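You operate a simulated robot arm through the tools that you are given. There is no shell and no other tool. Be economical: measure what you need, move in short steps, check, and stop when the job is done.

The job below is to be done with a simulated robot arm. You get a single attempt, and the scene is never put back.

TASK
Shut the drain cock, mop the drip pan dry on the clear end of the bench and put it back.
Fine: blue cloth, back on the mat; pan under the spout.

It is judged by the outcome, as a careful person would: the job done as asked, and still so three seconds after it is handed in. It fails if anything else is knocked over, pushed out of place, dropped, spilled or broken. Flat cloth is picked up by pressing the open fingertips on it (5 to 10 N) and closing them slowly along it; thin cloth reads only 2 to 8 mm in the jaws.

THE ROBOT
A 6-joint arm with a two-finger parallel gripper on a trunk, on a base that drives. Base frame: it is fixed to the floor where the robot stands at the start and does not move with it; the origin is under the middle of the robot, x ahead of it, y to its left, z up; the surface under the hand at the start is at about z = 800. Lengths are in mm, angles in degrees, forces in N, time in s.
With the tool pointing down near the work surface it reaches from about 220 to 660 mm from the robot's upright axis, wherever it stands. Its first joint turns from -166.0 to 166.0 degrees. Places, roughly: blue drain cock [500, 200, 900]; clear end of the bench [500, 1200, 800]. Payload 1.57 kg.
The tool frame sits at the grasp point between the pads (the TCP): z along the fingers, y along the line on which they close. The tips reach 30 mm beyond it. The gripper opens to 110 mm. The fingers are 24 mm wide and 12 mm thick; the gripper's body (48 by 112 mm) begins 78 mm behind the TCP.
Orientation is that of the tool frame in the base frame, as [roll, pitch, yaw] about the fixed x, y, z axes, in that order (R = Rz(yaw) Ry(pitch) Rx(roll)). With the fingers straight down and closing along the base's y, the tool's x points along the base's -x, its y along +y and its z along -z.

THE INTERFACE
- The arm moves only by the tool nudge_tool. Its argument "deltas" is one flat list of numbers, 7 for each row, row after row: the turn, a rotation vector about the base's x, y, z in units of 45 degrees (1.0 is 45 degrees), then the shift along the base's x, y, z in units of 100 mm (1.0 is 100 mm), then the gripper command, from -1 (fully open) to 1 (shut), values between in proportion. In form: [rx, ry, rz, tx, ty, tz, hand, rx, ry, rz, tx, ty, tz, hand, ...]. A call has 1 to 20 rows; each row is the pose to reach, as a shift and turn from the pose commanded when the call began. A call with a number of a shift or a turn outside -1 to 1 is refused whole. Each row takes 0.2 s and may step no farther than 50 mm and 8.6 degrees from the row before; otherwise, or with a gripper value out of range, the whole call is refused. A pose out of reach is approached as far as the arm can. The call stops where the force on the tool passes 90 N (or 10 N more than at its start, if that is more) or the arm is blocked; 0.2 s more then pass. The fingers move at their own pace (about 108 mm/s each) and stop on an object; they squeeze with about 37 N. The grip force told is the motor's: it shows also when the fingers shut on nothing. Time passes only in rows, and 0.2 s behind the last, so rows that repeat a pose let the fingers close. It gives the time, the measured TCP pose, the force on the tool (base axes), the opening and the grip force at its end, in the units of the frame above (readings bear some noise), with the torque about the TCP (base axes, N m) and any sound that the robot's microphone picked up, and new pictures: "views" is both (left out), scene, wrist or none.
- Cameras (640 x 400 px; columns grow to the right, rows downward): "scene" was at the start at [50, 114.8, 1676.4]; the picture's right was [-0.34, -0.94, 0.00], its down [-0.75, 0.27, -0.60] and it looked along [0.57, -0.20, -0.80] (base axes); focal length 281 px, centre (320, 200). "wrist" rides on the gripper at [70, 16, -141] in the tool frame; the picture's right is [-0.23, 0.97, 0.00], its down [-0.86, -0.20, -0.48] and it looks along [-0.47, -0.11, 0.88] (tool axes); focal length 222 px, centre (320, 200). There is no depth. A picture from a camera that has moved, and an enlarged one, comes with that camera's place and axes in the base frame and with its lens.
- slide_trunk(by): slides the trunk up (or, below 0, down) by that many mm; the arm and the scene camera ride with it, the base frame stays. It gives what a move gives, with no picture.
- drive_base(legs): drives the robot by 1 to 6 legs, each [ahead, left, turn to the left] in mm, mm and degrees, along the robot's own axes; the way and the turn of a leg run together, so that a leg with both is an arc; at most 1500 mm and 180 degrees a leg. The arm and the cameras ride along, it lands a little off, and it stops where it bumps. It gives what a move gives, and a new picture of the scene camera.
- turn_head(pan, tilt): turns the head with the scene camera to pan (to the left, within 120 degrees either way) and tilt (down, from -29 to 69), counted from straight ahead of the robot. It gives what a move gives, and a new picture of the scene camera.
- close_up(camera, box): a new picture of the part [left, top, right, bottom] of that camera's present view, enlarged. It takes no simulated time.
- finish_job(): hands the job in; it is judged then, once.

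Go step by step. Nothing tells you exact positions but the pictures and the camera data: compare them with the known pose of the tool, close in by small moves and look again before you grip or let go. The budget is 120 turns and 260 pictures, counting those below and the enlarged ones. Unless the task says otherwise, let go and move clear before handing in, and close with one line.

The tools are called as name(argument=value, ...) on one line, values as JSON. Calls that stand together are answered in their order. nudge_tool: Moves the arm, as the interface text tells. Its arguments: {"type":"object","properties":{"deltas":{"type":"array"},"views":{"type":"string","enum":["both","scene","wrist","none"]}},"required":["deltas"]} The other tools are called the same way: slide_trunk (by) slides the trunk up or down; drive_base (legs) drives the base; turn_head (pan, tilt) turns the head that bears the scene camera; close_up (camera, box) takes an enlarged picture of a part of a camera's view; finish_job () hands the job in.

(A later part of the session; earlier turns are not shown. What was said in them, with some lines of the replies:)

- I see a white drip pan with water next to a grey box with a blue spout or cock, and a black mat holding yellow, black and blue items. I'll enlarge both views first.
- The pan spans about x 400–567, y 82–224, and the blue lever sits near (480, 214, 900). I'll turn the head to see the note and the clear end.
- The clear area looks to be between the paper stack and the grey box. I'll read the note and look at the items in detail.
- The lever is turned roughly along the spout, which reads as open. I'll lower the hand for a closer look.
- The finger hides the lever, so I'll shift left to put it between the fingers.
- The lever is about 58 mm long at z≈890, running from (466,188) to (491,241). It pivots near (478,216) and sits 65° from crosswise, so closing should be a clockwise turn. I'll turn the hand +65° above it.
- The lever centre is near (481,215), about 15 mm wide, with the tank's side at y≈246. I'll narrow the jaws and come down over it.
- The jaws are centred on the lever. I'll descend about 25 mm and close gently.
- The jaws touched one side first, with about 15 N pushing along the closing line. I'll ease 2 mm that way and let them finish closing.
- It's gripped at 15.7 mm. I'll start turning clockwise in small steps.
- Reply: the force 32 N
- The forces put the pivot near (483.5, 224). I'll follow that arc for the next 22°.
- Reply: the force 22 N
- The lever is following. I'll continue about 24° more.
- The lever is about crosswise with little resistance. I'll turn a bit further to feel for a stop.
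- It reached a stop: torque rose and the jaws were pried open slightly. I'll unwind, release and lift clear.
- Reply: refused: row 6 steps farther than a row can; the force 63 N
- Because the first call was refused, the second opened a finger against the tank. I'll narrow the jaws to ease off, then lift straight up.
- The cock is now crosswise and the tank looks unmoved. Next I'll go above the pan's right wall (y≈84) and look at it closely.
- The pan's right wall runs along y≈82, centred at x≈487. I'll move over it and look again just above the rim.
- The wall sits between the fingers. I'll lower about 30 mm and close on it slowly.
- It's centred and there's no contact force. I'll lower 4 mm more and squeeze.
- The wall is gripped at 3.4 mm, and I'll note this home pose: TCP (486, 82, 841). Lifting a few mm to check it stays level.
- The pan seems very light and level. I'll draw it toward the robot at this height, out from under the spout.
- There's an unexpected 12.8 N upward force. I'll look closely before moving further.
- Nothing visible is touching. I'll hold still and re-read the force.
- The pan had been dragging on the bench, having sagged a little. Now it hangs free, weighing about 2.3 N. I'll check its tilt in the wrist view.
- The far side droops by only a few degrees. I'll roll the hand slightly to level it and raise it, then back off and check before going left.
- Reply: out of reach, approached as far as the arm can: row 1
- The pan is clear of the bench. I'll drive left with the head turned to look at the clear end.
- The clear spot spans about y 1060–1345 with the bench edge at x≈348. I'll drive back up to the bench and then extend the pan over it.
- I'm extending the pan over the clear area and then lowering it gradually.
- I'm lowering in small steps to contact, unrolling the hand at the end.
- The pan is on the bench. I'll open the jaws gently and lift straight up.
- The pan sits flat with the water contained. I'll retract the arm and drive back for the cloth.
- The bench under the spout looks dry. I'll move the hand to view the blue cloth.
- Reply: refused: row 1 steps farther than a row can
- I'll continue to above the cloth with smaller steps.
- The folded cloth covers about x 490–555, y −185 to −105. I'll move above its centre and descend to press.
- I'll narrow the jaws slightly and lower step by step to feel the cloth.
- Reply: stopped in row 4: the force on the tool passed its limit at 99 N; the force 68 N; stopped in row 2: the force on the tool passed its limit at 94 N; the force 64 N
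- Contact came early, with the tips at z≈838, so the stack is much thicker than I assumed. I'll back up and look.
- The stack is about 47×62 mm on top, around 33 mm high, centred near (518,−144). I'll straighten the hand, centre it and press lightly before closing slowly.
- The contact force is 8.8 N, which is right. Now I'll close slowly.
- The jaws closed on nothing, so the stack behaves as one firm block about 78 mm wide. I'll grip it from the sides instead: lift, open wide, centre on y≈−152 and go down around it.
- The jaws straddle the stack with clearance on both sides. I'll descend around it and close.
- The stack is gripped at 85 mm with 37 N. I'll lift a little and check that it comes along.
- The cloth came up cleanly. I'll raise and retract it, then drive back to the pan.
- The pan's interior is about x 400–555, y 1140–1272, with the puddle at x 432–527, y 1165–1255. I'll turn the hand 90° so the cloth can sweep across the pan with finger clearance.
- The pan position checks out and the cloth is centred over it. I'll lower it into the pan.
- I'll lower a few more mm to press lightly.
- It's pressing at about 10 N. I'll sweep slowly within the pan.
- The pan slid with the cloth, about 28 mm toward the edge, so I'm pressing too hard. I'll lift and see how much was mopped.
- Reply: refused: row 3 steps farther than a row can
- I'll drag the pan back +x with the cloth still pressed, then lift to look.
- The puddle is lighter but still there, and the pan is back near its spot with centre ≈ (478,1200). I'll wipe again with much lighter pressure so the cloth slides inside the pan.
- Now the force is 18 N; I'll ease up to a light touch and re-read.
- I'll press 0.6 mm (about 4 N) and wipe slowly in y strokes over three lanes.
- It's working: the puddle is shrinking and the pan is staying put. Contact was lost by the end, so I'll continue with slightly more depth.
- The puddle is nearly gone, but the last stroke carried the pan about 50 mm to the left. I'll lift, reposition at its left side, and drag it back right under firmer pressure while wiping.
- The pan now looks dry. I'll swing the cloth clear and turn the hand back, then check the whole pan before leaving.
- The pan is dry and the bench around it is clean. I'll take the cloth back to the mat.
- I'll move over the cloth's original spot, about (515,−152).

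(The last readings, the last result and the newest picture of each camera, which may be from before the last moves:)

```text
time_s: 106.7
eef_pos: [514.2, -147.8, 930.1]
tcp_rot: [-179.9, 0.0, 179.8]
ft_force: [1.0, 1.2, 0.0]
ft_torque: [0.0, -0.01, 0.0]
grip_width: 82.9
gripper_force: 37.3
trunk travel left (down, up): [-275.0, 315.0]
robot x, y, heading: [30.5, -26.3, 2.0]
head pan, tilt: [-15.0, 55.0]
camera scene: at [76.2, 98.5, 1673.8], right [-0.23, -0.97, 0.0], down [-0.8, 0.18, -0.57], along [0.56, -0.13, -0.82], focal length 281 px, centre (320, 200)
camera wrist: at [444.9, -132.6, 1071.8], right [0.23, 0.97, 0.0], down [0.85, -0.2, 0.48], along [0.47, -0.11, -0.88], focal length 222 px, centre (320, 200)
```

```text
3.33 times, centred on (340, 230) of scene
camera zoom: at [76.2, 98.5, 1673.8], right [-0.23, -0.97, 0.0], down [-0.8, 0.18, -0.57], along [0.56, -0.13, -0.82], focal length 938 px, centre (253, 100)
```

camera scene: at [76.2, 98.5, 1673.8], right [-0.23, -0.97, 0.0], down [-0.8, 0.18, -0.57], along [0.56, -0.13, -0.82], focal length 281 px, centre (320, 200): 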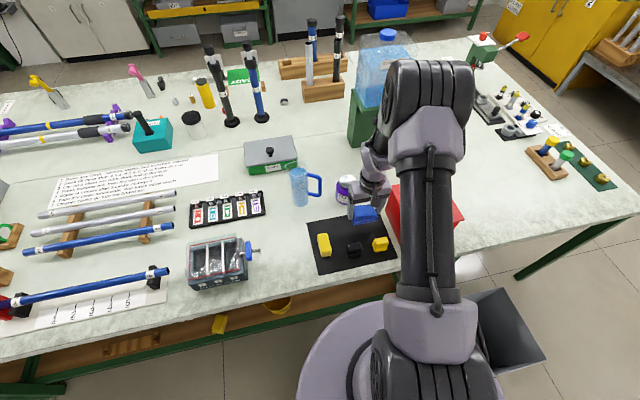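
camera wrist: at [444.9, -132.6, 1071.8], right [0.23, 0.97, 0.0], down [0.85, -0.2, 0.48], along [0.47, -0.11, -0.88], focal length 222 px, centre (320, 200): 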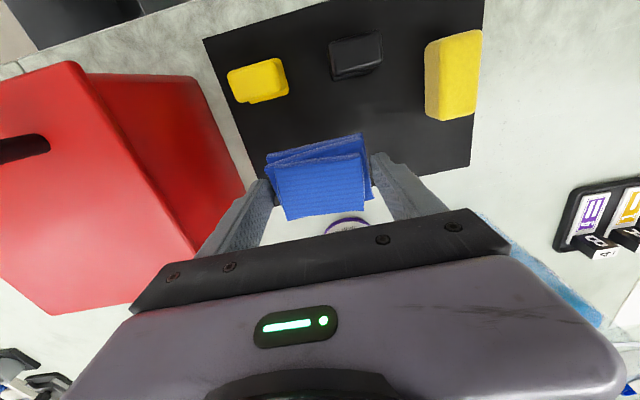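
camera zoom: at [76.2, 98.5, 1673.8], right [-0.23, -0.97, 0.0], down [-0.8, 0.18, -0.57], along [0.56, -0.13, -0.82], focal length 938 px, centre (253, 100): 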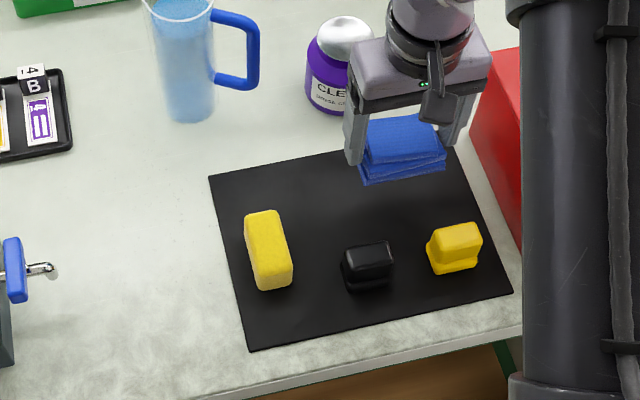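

It's aligned over the old spot. I'll lower gently to the mat.

nudge_tool(deltas=[0, 0, 0, 0, -0.03, -0.3, 0.3, 0, 0, 0, 0, -0.03, -0.6, 0.3, 0, 0, 0, 0, -0.03, -0.76, 0.3, 0, 0, 0, 0, -0.03, -0.8, 0.3, 0, 0, 0, 0, -0.03, -0.82, 0.3], views="none")

```text
time_s: 107.9
eef_pos: [514.0, -152.6, 850.3]
tcp_rot: [-179.8, 0.3, 179.9]
ft_force: [1.3, -1.9, 34.5]
ft_torque: [0.05, 0.09, -0.08]
grip_width: 83.3
gripper_force: 36.9
trunk travel left (down, up): [-275.0, 315.0]
robot x, y, heading: [32.7, -22.7, 2.0]
head pan, tilt: [-15.0, 55.0]
```

It's down on the mat. I'll ease the pressure, open and lift away.

nudge_tool(deltas=[0, 0, 0, 0, 0, 0.025, 0.3, 0, 0, 0, 0, 0, 0.025, -0.6, 0, 0, 0, 0, 0, 0.025, -0.9, 0, 0, 0, 0, 0, 0.025, -0.9, 0, 0, 0, 0, 0, 0.3, -0.9, 0, 0, 0, 0, 0, 0.7, -0.9, 0, 0, 0, 0, 0, 1, -0.9], views="both")

close_up(camera="scene", box=[270, 170, 410, 290])

```text
time_s: 109.5
eef_pos: [516.4, -150.8, 946.2]
tcp_rot: [180.0, -0.1, 179.8]
ft_force: [-0.3, -0.3, -0.4]
ft_torque: [-0.02, -0.01, -0.04]
grip_width: 104.5
gripper_force: 0.1
trunk travel left (down, up): [-275.0, 315.0]
robot x, y, heading: [33.3, -24.3, 2.1]
head pan, tilt: [-15.0, 55.0]
camera scene: at [76.1, 98.7, 1673.7], right [-0.23, -0.97, 0.0], down [-0.8, 0.18, -0.57], along [0.56, -0.13, -0.82], focal length 281 px, centre (320, 200)
camera wrist: at [445.9, -136.4, 1088.1], right [0.23, 0.97, 0.0], down [0.85, -0.2, 0.48], along [0.46, -0.11, -0.88], focal length 222 px, centre (320, 200)
```

scene: 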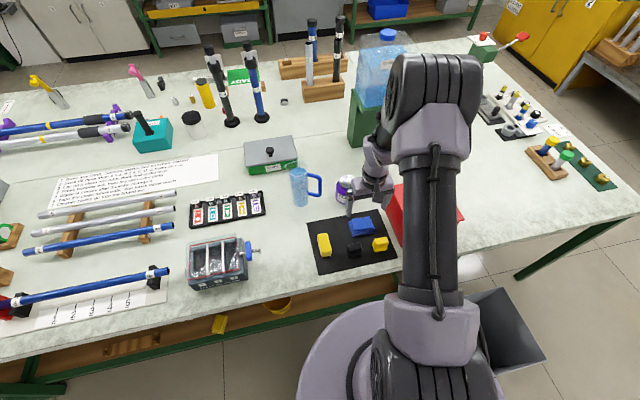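
wrist: 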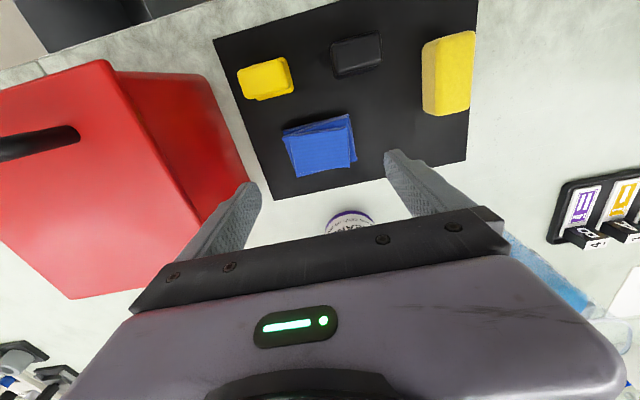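

```text
3.33 times, centred on (340, 230) of scene
camera zoom: at [76.1, 98.7, 1673.7], right [-0.23, -0.97, 0.0], down [-0.8, 0.18, -0.57], along [0.56, -0.13, -0.82], focal length 938 px, centre (253, 100)
```

zoom: 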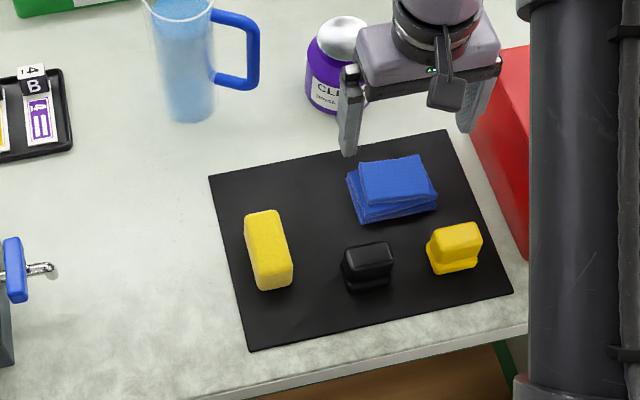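

The cloth is back on the mat with nothing disturbed. I'll retract and drive to fetch the pan.

nudge_tool(deltas=[0, 0, 0, -0.3, 0.3, 0.3, 0, 0, 0, 0, -0.6, 0.6, 0.6, 0, 0, 0, 0, -0.9, 0.9, 0.9, 0, 0, 0, 0, -1, 1, 1, 0], views="none")

nudge_tool(deltas=[0, 0, 0, 0, 0.4, 0, 0, 0, 0, 0, 0, 0.8, 0, 0, 0, 0, 0, 0, 1, 0, 0], views="none")

drive_base(legs=[[-120, 0, -2], [0, 1115, 0], [90, 0, 0]])

turn_head(pan=10, tilt=55)

```text
refused: row 1 steps farther than a row can; nothing moved
```

```text
time_s: 110.3
eef_pos: [513.3, -52.6, 948.3]
tcp_rot: [-179.8, 0.1, 179.7]
ft_force: [0.5, 0.3, -0.3]
ft_torque: [0.0, 0.01, 0.0]
grip_width: 54.9
gripper_force: 0.1
trunk travel left (down, up): [-275.0, 315.0]
robot x, y, heading: [30.8, -23.7, 2.0]
head pan, tilt: [-15.0, 55.0]
```

```text
time_s: 117.5
eef_pos: [470.4, 1045.3, 947.8]
tcp_rot: [-179.9, 0.0, 178.8]
ft_force: [-0.3, -0.1, -0.3]
ft_torque: [-0.02, 0.01, 0.01]
grip_width: 54.9
gripper_force: 0.1
trunk travel left (down, up): [-275.0, 315.0]
robot x, y, heading: [-12.9, 1083.5, 0.9]
head pan, tilt: [-15.0, 55.0]
camera scene: at [36.4, 1203.4, 1673.6], right [-0.24, -0.97, 0.0], down [-0.8, 0.2, -0.57], along [0.56, -0.14, -0.82], focal length 281 px, centre (320, 200)
```

scene: 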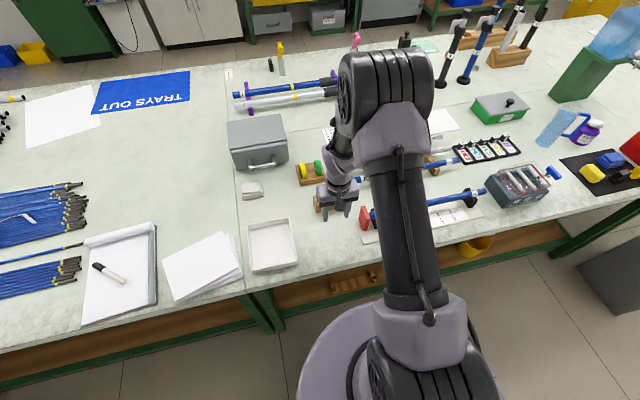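

```text
time_s: 118.4
eef_pos: [468.5, 1043.9, 947.7]
tcp_rot: [-179.9, 0.0, 178.8]
ft_force: [-0.7, 0.3, -0.5]
ft_torque: [-0.02, -0.01, 0.0]
grip_width: 54.9
gripper_force: 0.2
trunk travel left (down, up): [-275.0, 315.0]
robot x, y, heading: [-14.2, 1080.7, 0.9]
head pan, tilt: [10.0, 55.0]
camera scene: at [35.7, 1234.5, 1673.7], right [0.19, -0.98, 0.0], down [-0.8, -0.15, -0.57], along [0.56, 0.11, -0.82], focal length 281 px, centre (320, 200)
```

scene: 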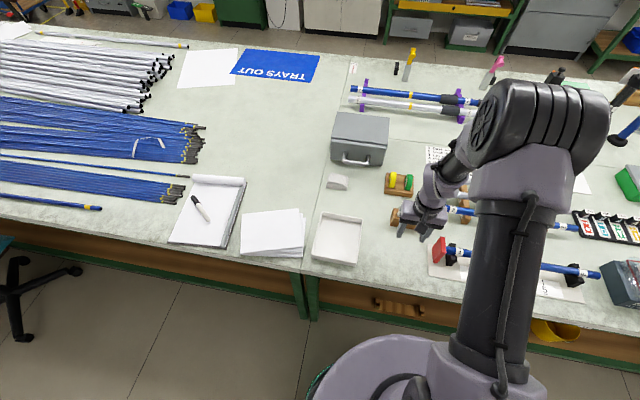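

All items look undisturbed, though the hand travelled lower than I intended. I'll move it up and over to view the pan.

nudge_tool(deltas=[0, 0, 0, -0.05, 0.25, 0.2, 0, 0, 0, 0, -0.1, 0.6, 0.4, 0, 0, 0, 0.02, -0.15, 0.95, 0.4, 0, 0, 0, 0.02, -0.15, 1, 0.4, 0], views="wrist")

close_up(camera="wrist", box=[240, 0, 560, 220])

```text
time_s: 119.4
eef_pos: [455.1, 1144.9, 988.4]
tcp_rot: [-179.9, 0.0, 179.6]
ft_force: [-0.5, 0.8, -0.2]
ft_torque: [0.03, 0.01, -0.01]
grip_width: 55.0
gripper_force: 0.1
trunk travel left (down, up): [-275.0, 315.0]
robot x, y, heading: [-15.5, 1083.6, 0.9]
head pan, tilt: [10.0, 55.0]
camera wrist: at [385.2, 1160.6, 1129.6], right [0.23, 0.97, 0.0], down [0.85, -0.2, 0.48], along [0.46, -0.11, -0.88], focal length 222 px, centre (320, 200)
```

wrist: 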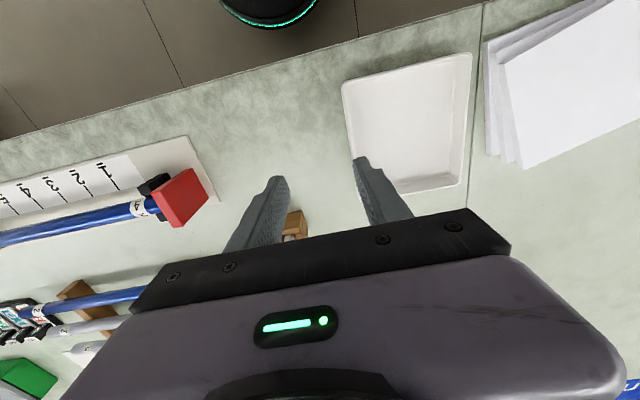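

```text
1.82 times, centred on (400, 110) of wrist
camera zoom: at [385.2, 1160.6, 1129.6], right [0.23, 0.97, 0.0], down [0.85, -0.2, 0.48], along [0.46, -0.11, -0.88], focal length 404 px, centre (174, 364)
```

zoom: 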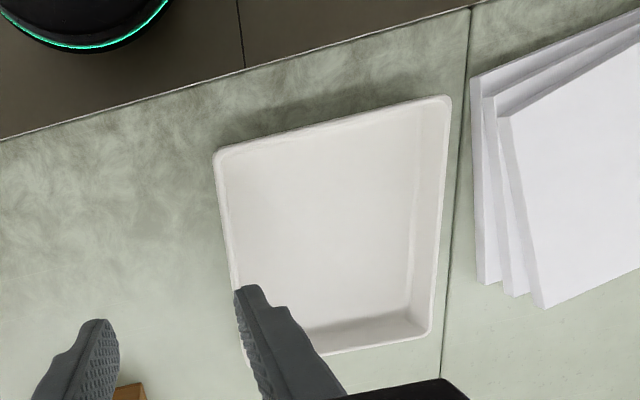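

The pan's right wall is at y≈1186, centred on x≈478. I'll go above it at rim height.

nudge_tool(deltas=[0, 0, 0, 0.1, 0.2, -0.3, 0.2, 0, 0, 0, 0.22, 0.41, -0.7, 0.2, 0, 0, 0, 0.22, 0.41, -1, 0.2, 0, 0, 0, 0.22, 0.41, -1, 0.2], views="wrist")

close_up(camera="wrist", box=[200, 60, 440, 230])

```text
time_s: 120.4
eef_pos: [477.1, 1185.0, 885.4]
tcp_rot: [-179.9, 0.1, 179.7]
ft_force: [1.0, 0.5, 0.0]
ft_torque: [-0.01, 0.03, 0.01]
grip_width: 43.7
gripper_force: 0.0
trunk travel left (down, up): [-275.0, 315.0]
robot x, y, heading: [-14.8, 1084.9, 0.7]
head pan, tilt: [10.0, 55.0]
camera wrist: at [406.6, 1200.5, 1027.7], right [0.23, 0.97, 0.0], down [0.85, -0.2, 0.48], along [0.47, -0.11, -0.88], focal length 222 px, centre (320, 200)
```

wrist: 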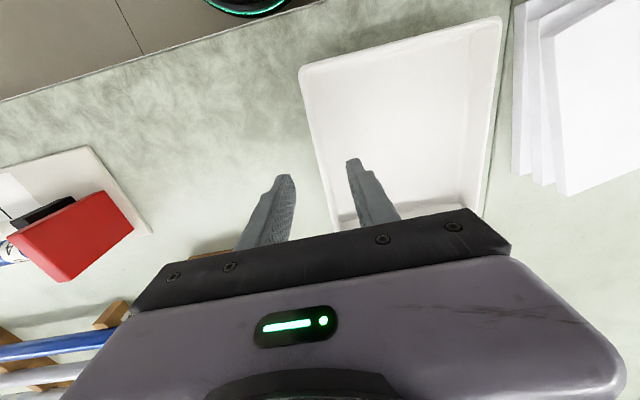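

```text
2.35 times, centred on (320, 145) of wrist
camera zoom: at [406.6, 1200.5, 1027.7], right [0.23, 0.97, 0.0], down [0.85, -0.2, 0.48], along [0.47, -0.11, -0.88], focal length 523 px, centre (320, 329)
```

zoom: 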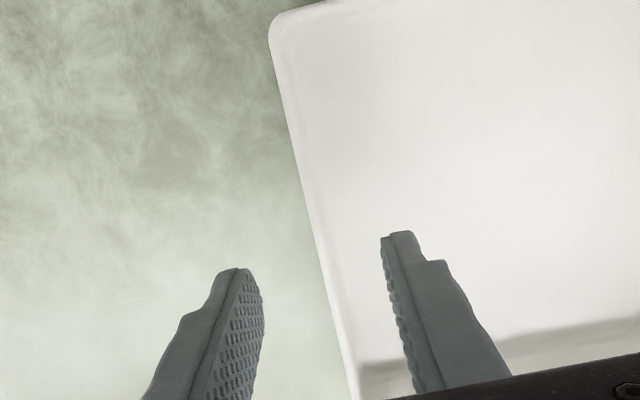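

The floor is dry. I'll lower around the wall, narrowing as before.

nudge_tool(deltas=[0, 0, 0, 0, 0.01, -0.2, 0.2, 0, 0, 0, 0, 0.02, -0.4, 0.2, 0, 0, 0, 0, 0.02, -0.43, 0.4, 0, 0, 0, 0, 0.02, -0.43, 0.6, 0, 0, 0, 0, 0.02, -0.43, 0.75], views="wrist")

close_up(camera="wrist", box=[200, 60, 440, 230])

```text
time_s: 121.6
eef_pos: [478.1, 1188.2, 846.1]
tcp_rot: [-179.9, 0.1, 179.7]
ft_force: [0.2, 0.1, 0.1]
ft_torque: [-0.02, 0.03, 0.01]
grip_width: 13.9
gripper_force: 0.1
trunk travel left (down, up): [-275.0, 315.0]
robot x, y, heading: [-12.4, 1084.0, 0.8]
head pan, tilt: [10.0, 55.0]
camera wrist: at [408.0, 1203.4, 986.2], right [0.23, 0.97, 0.0], down [0.85, -0.2, 0.48], along [0.46, -0.11, -0.88], focal length 222 px, centre (320, 200)
```

wrist: 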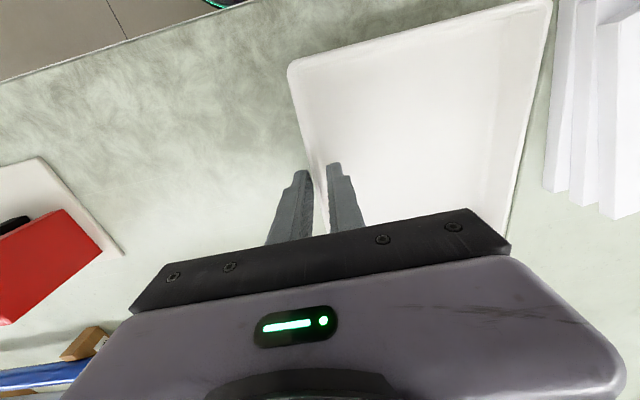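

```text
2.35 times, centred on (320, 145) of wrist
camera zoom: at [408.0, 1203.4, 986.2], right [0.23, 0.97, 0.0], down [0.85, -0.2, 0.48], along [0.46, -0.11, -0.88], focal length 523 px, centre (320, 329)
```

zoom: 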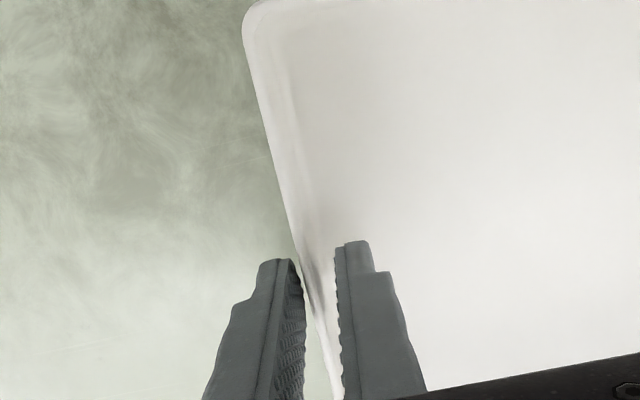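

The view matches the earlier grasp. I'll go 5 mm lower and squeeze.

nudge_tool(deltas=[0, 0, 0, 0, 0, -0.055, 0.75, 0, 0, 0, 0, 0, -0.055, 0.85, 0, 0, 0, 0, 0, -0.055, 1, 0, 0, 0, 0, 0, -0.055, 1], views="none")

nudge_tool(deltas=[0.02, 0, 0, 0, 0, 0.05, 1, 0.04, 0, 0, 0, 0, 0.2, 1, 0.05, 0, 0, 0, 0, 0.4, 1, 0.05, 0, 0, -0.2, 0, 0.6, 1, 0.05, 0, 0, -0.5, 0, 0.6, 1, 0.05, 0, 0, -0.8, 0, 0.6, 1, 0.05, 0, 0, -1, 0, 0.6, 1], views="both")

```text
time_s: 122.6
eef_pos: [477.8, 1188.8, 839.1]
tcp_rot: [-179.9, -0.1, 179.7]
ft_force: [0.7, 0.4, 1.5]
ft_torque: [0.06, 0.08, -0.16]
grip_width: 3.4
gripper_force: 25.0
trunk travel left (down, up): [-275.0, 315.0]
robot x, y, heading: [-9.7, 1081.4, 1.0]
head pan, tilt: [10.0, 55.0]
```

```text
time_s: 124.2
eef_pos: [376.7, 1187.6, 900.0]
tcp_rot: [177.9, 0.0, 179.8]
ft_force: [0.1, 0.6, -1.9]
ft_torque: [-0.16, -0.02, -0.02]
grip_width: 3.6
gripper_force: 24.8
trunk travel left (down, up): [-275.0, 315.0]
robot x, y, heading: [-13.5, 1083.9, 0.8]
head pan, tilt: [10.0, 55.0]
camera scene: at [35.7, 1234.7, 1673.7], right [0.19, -0.98, 0.0], down [-0.8, -0.16, -0.57], along [0.56, 0.11, -0.82], focal length 281 px, centre (320, 200)
camera wrist: at [307.5, 1198.3, 1042.0], right [0.23, 0.97, 0.04], down [0.85, -0.22, 0.47], along [0.46, -0.08, -0.88], focal length 222 px, centre (320, 200)
```

scene: 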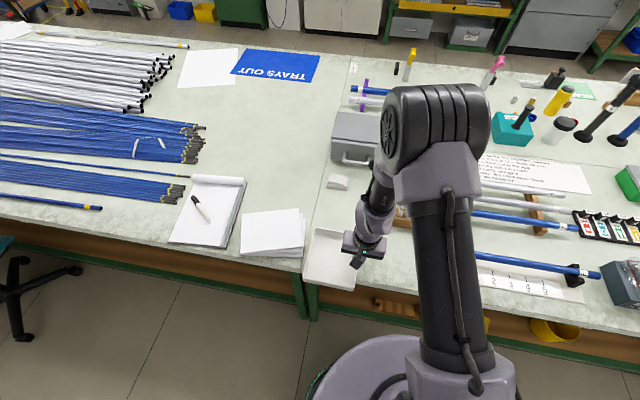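
wrist: 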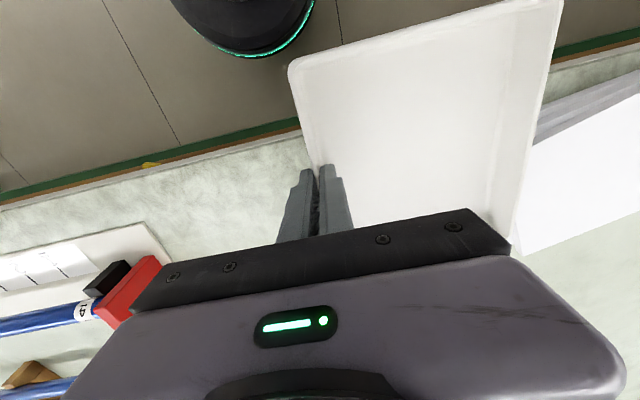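

The pan is held level. I'll back off and drive right.

drive_base(legs=[[-225, 0, -0.8], [0, -1105, 0]])

```text
time_s: 131.0
eef_pos: [146.9, 102.2, 900.3]
tcp_rot: [177.9, -0.1, 178.2]
ft_force: [0.4, -1.1, -1.6]
ft_torque: [-0.14, -0.01, -0.01]
grip_width: 3.4
gripper_force: 24.7
trunk travel left (down, up): [-275.0, 315.0]
robot x, y, heading: [-245.9, 6.6, -0.6]
head pan, tilt: [10.0, 55.0]
camera scene: at [-194.6, 157.0, 1673.7], right [0.16, -0.99, 0.0], down [-0.81, -0.13, -0.57], along [0.57, 0.09, -0.82], focal length 281 px, centre (320, 200)
```

scene: 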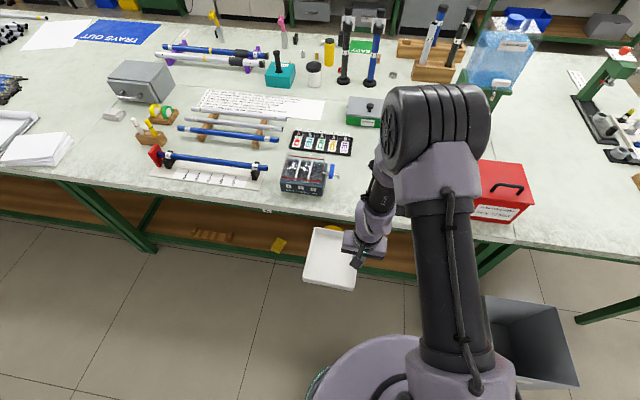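

I'll drive forward partway, keeping the pan clear of the lever.

drive_base(legs=[[195, -20, 0.6]])

turn_head(pan=10, tilt=58)

close_up(camera="wrist", box=[240, 0, 640, 250])

```text
time_s: 132.6
eef_pos: [339.6, 83.8, 899.5]
tcp_rot: [177.9, -0.1, 178.8]
ft_force: [0.6, -0.6, -1.1]
ft_torque: [-0.1, 0.05, 0.01]
grip_width: 3.6
gripper_force: 24.6
trunk travel left (down, up): [-275.0, 315.0]
robot x, y, heading: [-51.3, -13.0, -0.1]
head pan, tilt: [10.0, 55.0]
camera scene: at [-0.3, 136.6, 1673.6], right [0.17, -0.98, 0.0], down [-0.81, -0.14, -0.57], along [0.56, 0.1, -0.82], focal length 281 px, centre (320, 200)
```

scene: 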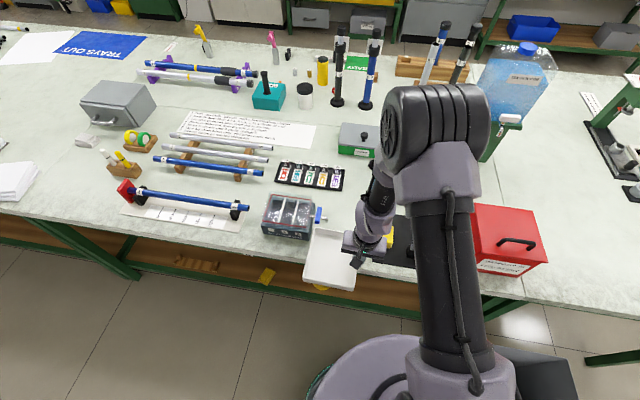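

```text
time_s: 133.2
eef_pos: [340.2, 84.9, 900.3]
tcp_rot: [177.9, -0.1, 178.7]
ft_force: [-0.4, -0.4, -1.4]
ft_torque: [-0.13, -0.03, 0.0]
grip_width: 3.6
gripper_force: 24.4
trunk travel left (down, up): [-275.0, 315.0]
robot x, y, heading: [-52.8, -17.6, 0.1]
head pan, tilt: [10.0, 58.0]
camera scene: at [-5.0, 136.1, 1670.0], right [0.17, -0.98, 0.0], down [-0.83, -0.15, -0.53], along [0.52, 0.09, -0.85], focal length 281 px, centre (320, 200)
```

scene: 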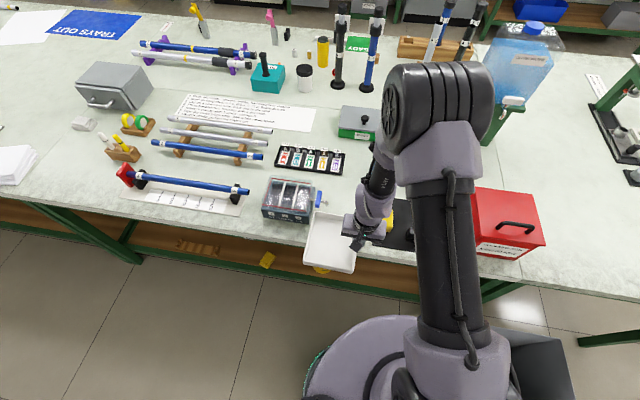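

```text
1.60 times, centred on (440, 125) of wrist
camera zoom: at [269.7, 96.3, 1042.0], right [0.25, 0.97, 0.04], down [0.85, -0.23, 0.47], along [0.46, -0.09, -0.88], focal length 355 px, centre (128, 320)
```

zoom: 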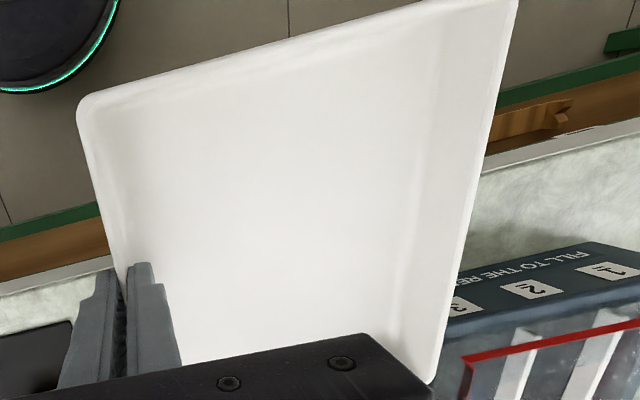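

The pan's left side is clear of the tank. I'll straighten the yaw, shift slightly right and lower until it almost touches.

nudge_tool(deltas=[0, 0, 0.02, 0.05, -0.03, -0.2, 1, 0, 0, 0.024, 0.1, -0.04, -0.4, 1, 0, 0, 0.024, 0.1, -0.04, -0.46, 1, 0, 0, 0.024, 0.1, -0.04, -0.48, 1], views="both")

close_up(camera="scene", box=[250, 160, 430, 290])

```text
time_s: 134.2
eef_pos: [350.6, 81.6, 852.1]
tcp_rot: [177.8, -0.1, 179.9]
ft_force: [-0.1, -0.1, -1.5]
ft_torque: [-0.12, -0.01, -0.01]
grip_width: 3.5
gripper_force: 24.9
trunk travel left (down, up): [-275.0, 315.0]
robot x, y, heading: [-52.8, -15.5, 0.1]
head pan, tilt: [10.0, 58.0]
camera scene: at [-4.7, 136.2, 1670.0], right [0.17, -0.98, 0.0], down [-0.83, -0.15, -0.53], along [0.52, 0.09, -0.85], focal length 281 px, centre (320, 200)
camera wrist: at [280.2, 91.9, 994.0], right [0.23, 0.97, 0.04], down [0.86, -0.22, 0.47], along [0.47, -0.08, -0.88], focal length 222 px, centre (320, 200)
```

scene: 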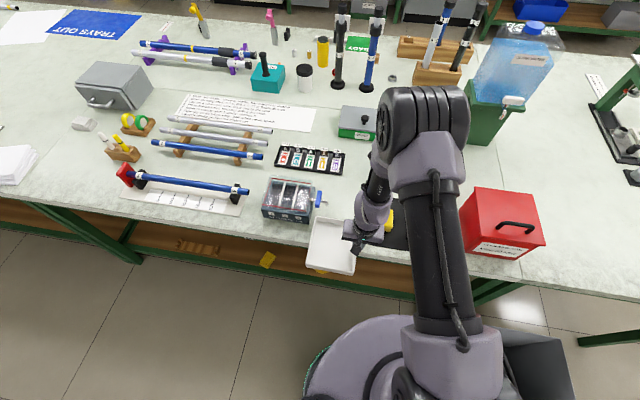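
wrist: 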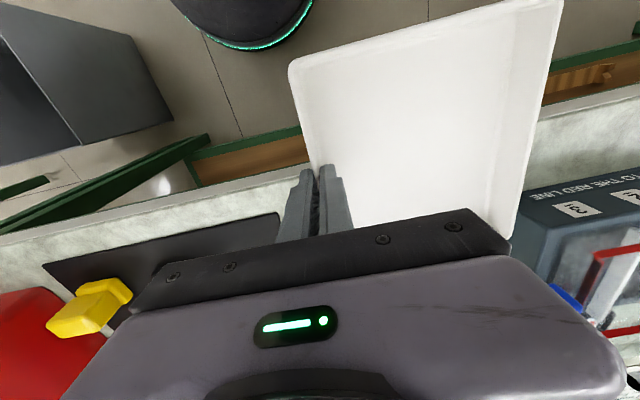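

```text
3.08 times, centred on (340, 225) of scene
camera zoom: at [-4.7, 136.2, 1670.0], right [0.17, -0.98, 0.0], down [-0.83, -0.15, -0.53], along [0.52, 0.09, -0.85], focal length 866 px, centre (258, 123)
```

zoom: 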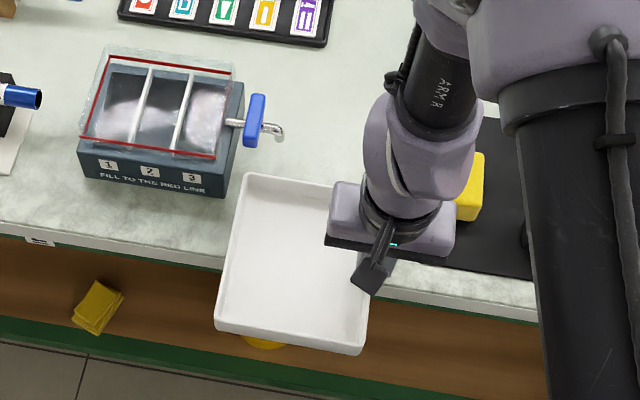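

No contact yet. I'll slide in +x slowly, 3 mm lower, and check midway.

nudge_tool(deltas=[0, 0, 0, 0.15, 0, -0.03, 1, 0, 0, 0, 0.35, 0, -0.03, 1, 0, 0, 0, 0.55, 0, -0.03, 1, 0, 0, 0, 0.75, 0, -0.03, 1, 0, 0, 0, 0.75, 0, -0.03, 1], views="wrist")

close_up(camera="scene", box=[250, 160, 430, 290])

close_up(camera="wrist", box=[380, 40, 640, 240])

```text
time_s: 135.4
eef_pos: [426.5, 82.9, 850.6]
tcp_rot: [177.9, -0.1, 179.9]
ft_force: [0.8, 0.0, -2.0]
ft_torque: [-0.09, 0.02, 0.01]
grip_width: 3.7
gripper_force: 24.9
trunk travel left (down, up): [-275.0, 315.0]
robot x, y, heading: [-52.2, -13.4, 0.0]
head pan, tilt: [10.0, 58.0]
camera wrist: at [356.6, 91.5, 990.8], right [0.23, 0.97, 0.04], down [0.86, -0.22, 0.47], along [0.47, -0.08, -0.88], focal length 222 px, centre (320, 200)
```

wrist: 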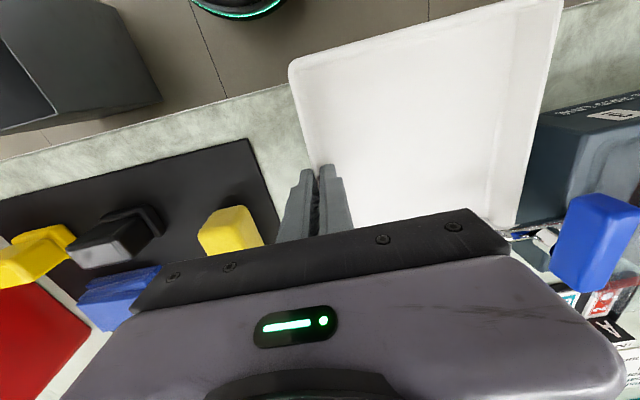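

```text
3.08 times, centred on (340, 225) of scene
camera zoom: at [-4.9, 136.2, 1670.0], right [0.17, -0.98, 0.0], down [-0.83, -0.15, -0.53], along [0.52, 0.09, -0.85], focal length 866 px, centre (258, 123)
```

zoom: 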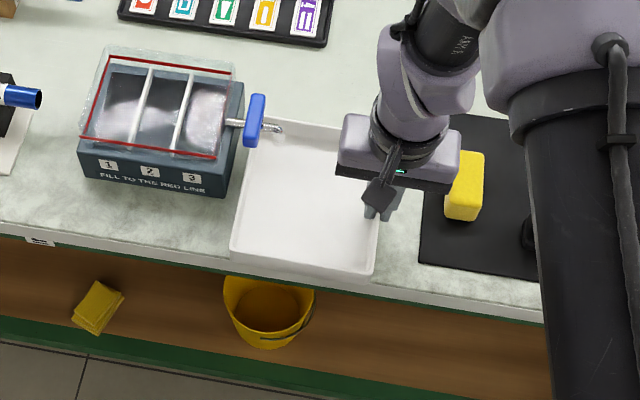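

```text
2.00 times, centred on (510, 140) of wrist
camera zoom: at [356.6, 91.5, 990.8], right [0.23, 0.97, 0.04], down [0.86, -0.22, 0.47], along [0.47, -0.08, -0.88], focal length 444 px, centre (-60, 320)
```

zoom: 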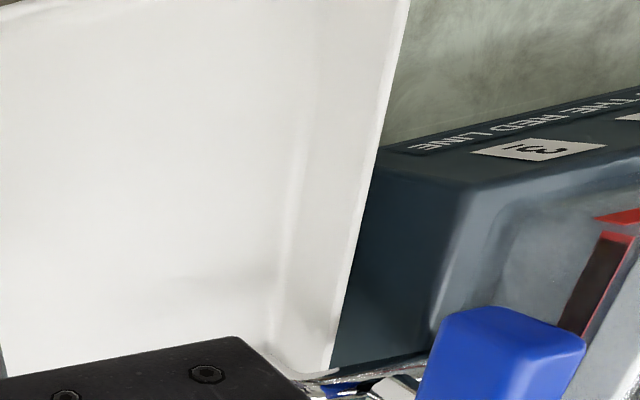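

The far wall already passed under the spout without contact. I'll continue to the home position.

nudge_tool(deltas=[0, 0, 0, 0.15, 0, 0, 1, 0, 0, 0, 0.3, 0, 0, 1, 0, 0, 0, 0.45, 0, 0, 1, 0, 0, 0, 0.6, 0, 0, 1, 0, 0, 0, 0.6, 0, 0, 1], views="wrist")

close_up(camera="scene", box=[250, 160, 430, 290])

```text
time_s: 136.6
eef_pos: [485.7, 80.1, 853.0]
tcp_rot: [178.0, 0.0, 179.9]
ft_force: [0.3, -0.4, -1.4]
ft_torque: [-0.1, -0.04, -0.01]
grip_width: 3.5
gripper_force: 24.4
trunk travel left (down, up): [-275.0, 315.0]
robot x, y, heading: [-51.0, -12.9, 0.1]
head pan, tilt: [10.0, 58.0]
camera wrist: at [415.2, 89.9, 993.2], right [0.23, 0.97, 0.04], down [0.86, -0.22, 0.47], along [0.47, -0.08, -0.88], focal length 222 px, centre (320, 200)
```

wrist: 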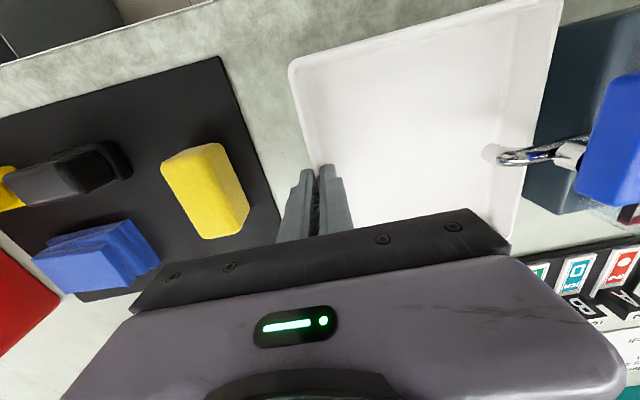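

```text
3.08 times, centred on (340, 225) of scene
camera zoom: at [-4.9, 136.1, 1670.0], right [0.17, -0.98, 0.0], down [-0.83, -0.15, -0.53], along [0.52, 0.09, -0.85], focal length 866 px, centre (258, 123)
```

zoom: 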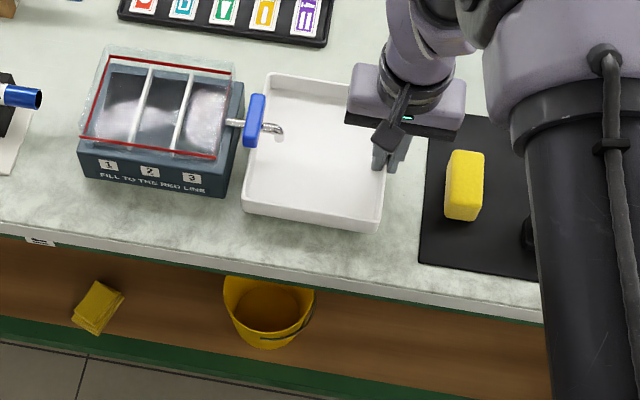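

The pan is at its home position under the spout. I'll lower it to the bench, unrolling the hand.

nudge_tool(deltas=[-0.01, 0, 0, 0, 0.01, -0.04, 1, -0.03, 0, 0, 0, 0.01, -0.07, 1, -0.05, 0, 0, 0, 0.01, -0.1, 1], views="none")

```text
time_s: 137.4
eef_pos: [485.7, 81.7, 841.7]
tcp_rot: [-179.9, 0.0, -180.0]
ft_force: [0.1, -0.3, -1.5]
ft_torque: [-0.13, -0.03, 0.0]
grip_width: 3.4
gripper_force: 24.3
trunk travel left (down, up): [-275.0, 315.0]
robot x, y, heading: [-51.3, -17.1, 0.1]
head pan, tilt: [10.0, 58.0]
```

It's still hanging slightly; a few mm more.

nudge_tool(deltas=[0, 0, 0, 0, 0, -0.02, 1, 0, 0, 0, 0, 0, -0.035, 1], views="none")

```text
time_s: 138.0
eef_pos: [484.7, 81.9, 838.6]
tcp_rot: [-179.9, 0.1, -180.0]
ft_force: [5.3, -5.5, 18.9]
ft_torque: [-0.08, -0.18, 0.0]
grip_width: 4.0
gripper_force: 24.6
trunk travel left (down, up): [-275.0, 315.0]
robot x, y, heading: [-52.0, -10.0, -0.2]
head pan, tilt: [10.0, 58.0]
```

The pan is on the bench. I'll release gently and lift straight up.

nudge_tool(deltas=[0, 0, 0, 0, 0, 0.01, 0.9, 0, 0, 0, 0, 0, 0.01, 0.75, 0, 0, 0, 0, 0, 0.01, 0.7, 0, 0, 0, 0, 0, 0.2, 0.7, 0, 0, 0, 0, 0, 0.6, 0.7, 0, 0, 0, 0, 0, 1, 0.7], views="wrist")

nudge_tool(deltas=[0, 0, 0, -0.3, 0, 0.3, 0.5, 0, 0, 0, -0.6, 0, 0.6, 0.5, 0, 0, 0, -0.9, 0, 0.9, 0.5], views="both")

close_up(camera="scene", box=[240, 150, 440, 290])

close_up(camera="wrist", box=[220, 40, 540, 240])

```text
time_s: 139.4
eef_pos: [483.6, 84.5, 937.8]
tcp_rot: [-179.9, -0.1, -180.0]
ft_force: [-0.6, 0.7, -0.3]
ft_torque: [-0.01, -0.02, -0.02]
grip_width: 16.4
gripper_force: 0.1
trunk travel left (down, up): [-275.0, 315.0]
robot x, y, heading: [-56.4, -19.8, 0.1]
head pan, tilt: [10.0, 58.0]
camera wrist: at [413.2, 99.7, 1078.5], right [0.23, 0.97, 0.0], down [0.86, -0.2, 0.48], along [0.46, -0.11, -0.88], focal length 222 px, centre (320, 200)
```

wrist: 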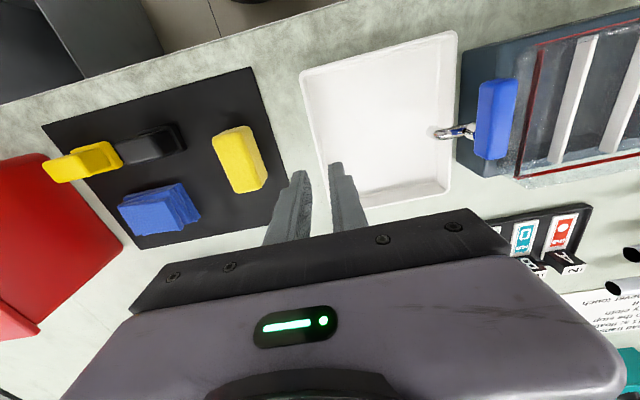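

```text
time_s: 140.2
eef_pos: [393.2, 83.8, 1025.5]
tcp_rot: [-179.9, 0.0, 179.9]
ft_force: [-0.5, 0.1, -0.1]
ft_torque: [0.01, -0.03, 0.01]
grip_width: 27.9
gripper_force: 0.0
trunk travel left (down, up): [-275.0, 315.0]
robot x, y, heading: [-52.7, -18.9, 0.1]
head pan, tilt: [10.0, 58.0]
camera scene: at [-6.5, 135.9, 1670.1], right [0.17, -0.98, 0.0], down [-0.83, -0.15, -0.53], along [0.52, 0.09, -0.85], focal length 281 px, centre (320, 200)
camera wrist: at [322.7, 98.2, 1166.0], right [0.23, 0.97, 0.0], down [0.85, -0.2, 0.48], along [0.47, -0.11, -0.88], focal length 222 px, centre (320, 200)
```

scene: 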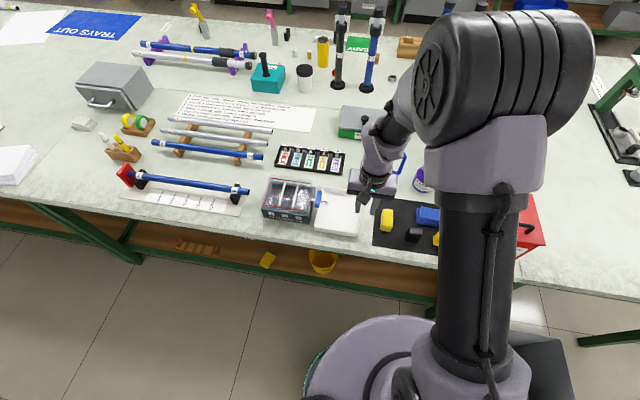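
wrist: 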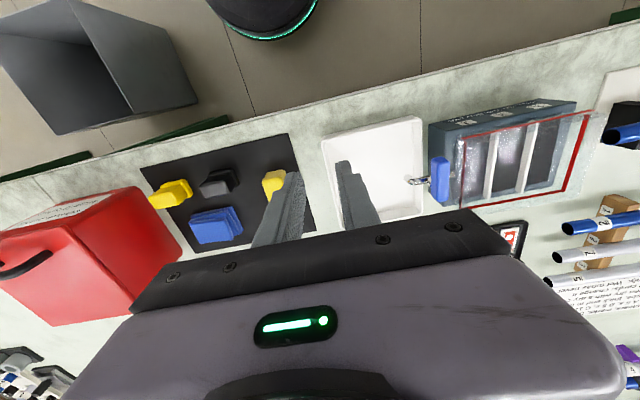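

```text
2.86 times, centred on (340, 220) of scene
camera zoom: at [-6.5, 135.9, 1670.1], right [0.17, -0.98, 0.0], down [-0.83, -0.15, -0.53], along [0.52, 0.09, -0.85], focal length 804 px, centre (263, 143)
```

zoom: 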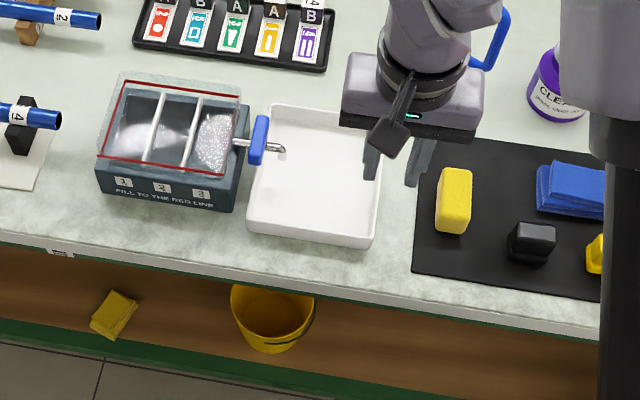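

```text
2.00 times, centred on (380, 140) of wrist
camera zoom: at [322.7, 98.2, 1166.0], right [0.23, 0.97, 0.0], down [0.85, -0.2, 0.48], along [0.47, -0.11, -0.88], focal length 444 px, centre (200, 320)
```

zoom: 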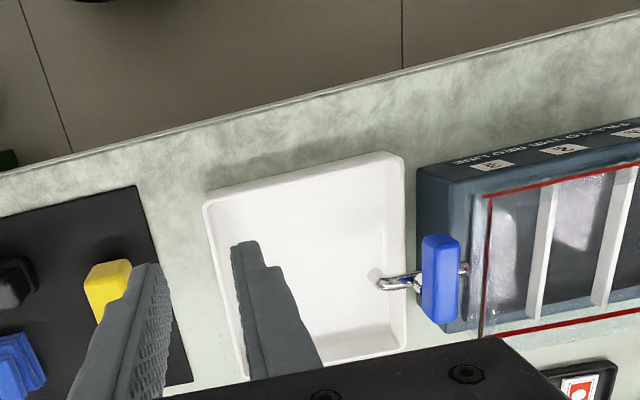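

The cock is crosswise, the dry pan is under the spout with nothing dripping, the cloth is on the mat, and the hand is clear. I'm handing it in.

finish_job()

```text
The job is handed in.
```

The drain cock is shut. I mopped the drip pan dry on the clear end of the bench and put it back under the spout, and the blue cloth is back on the mat.
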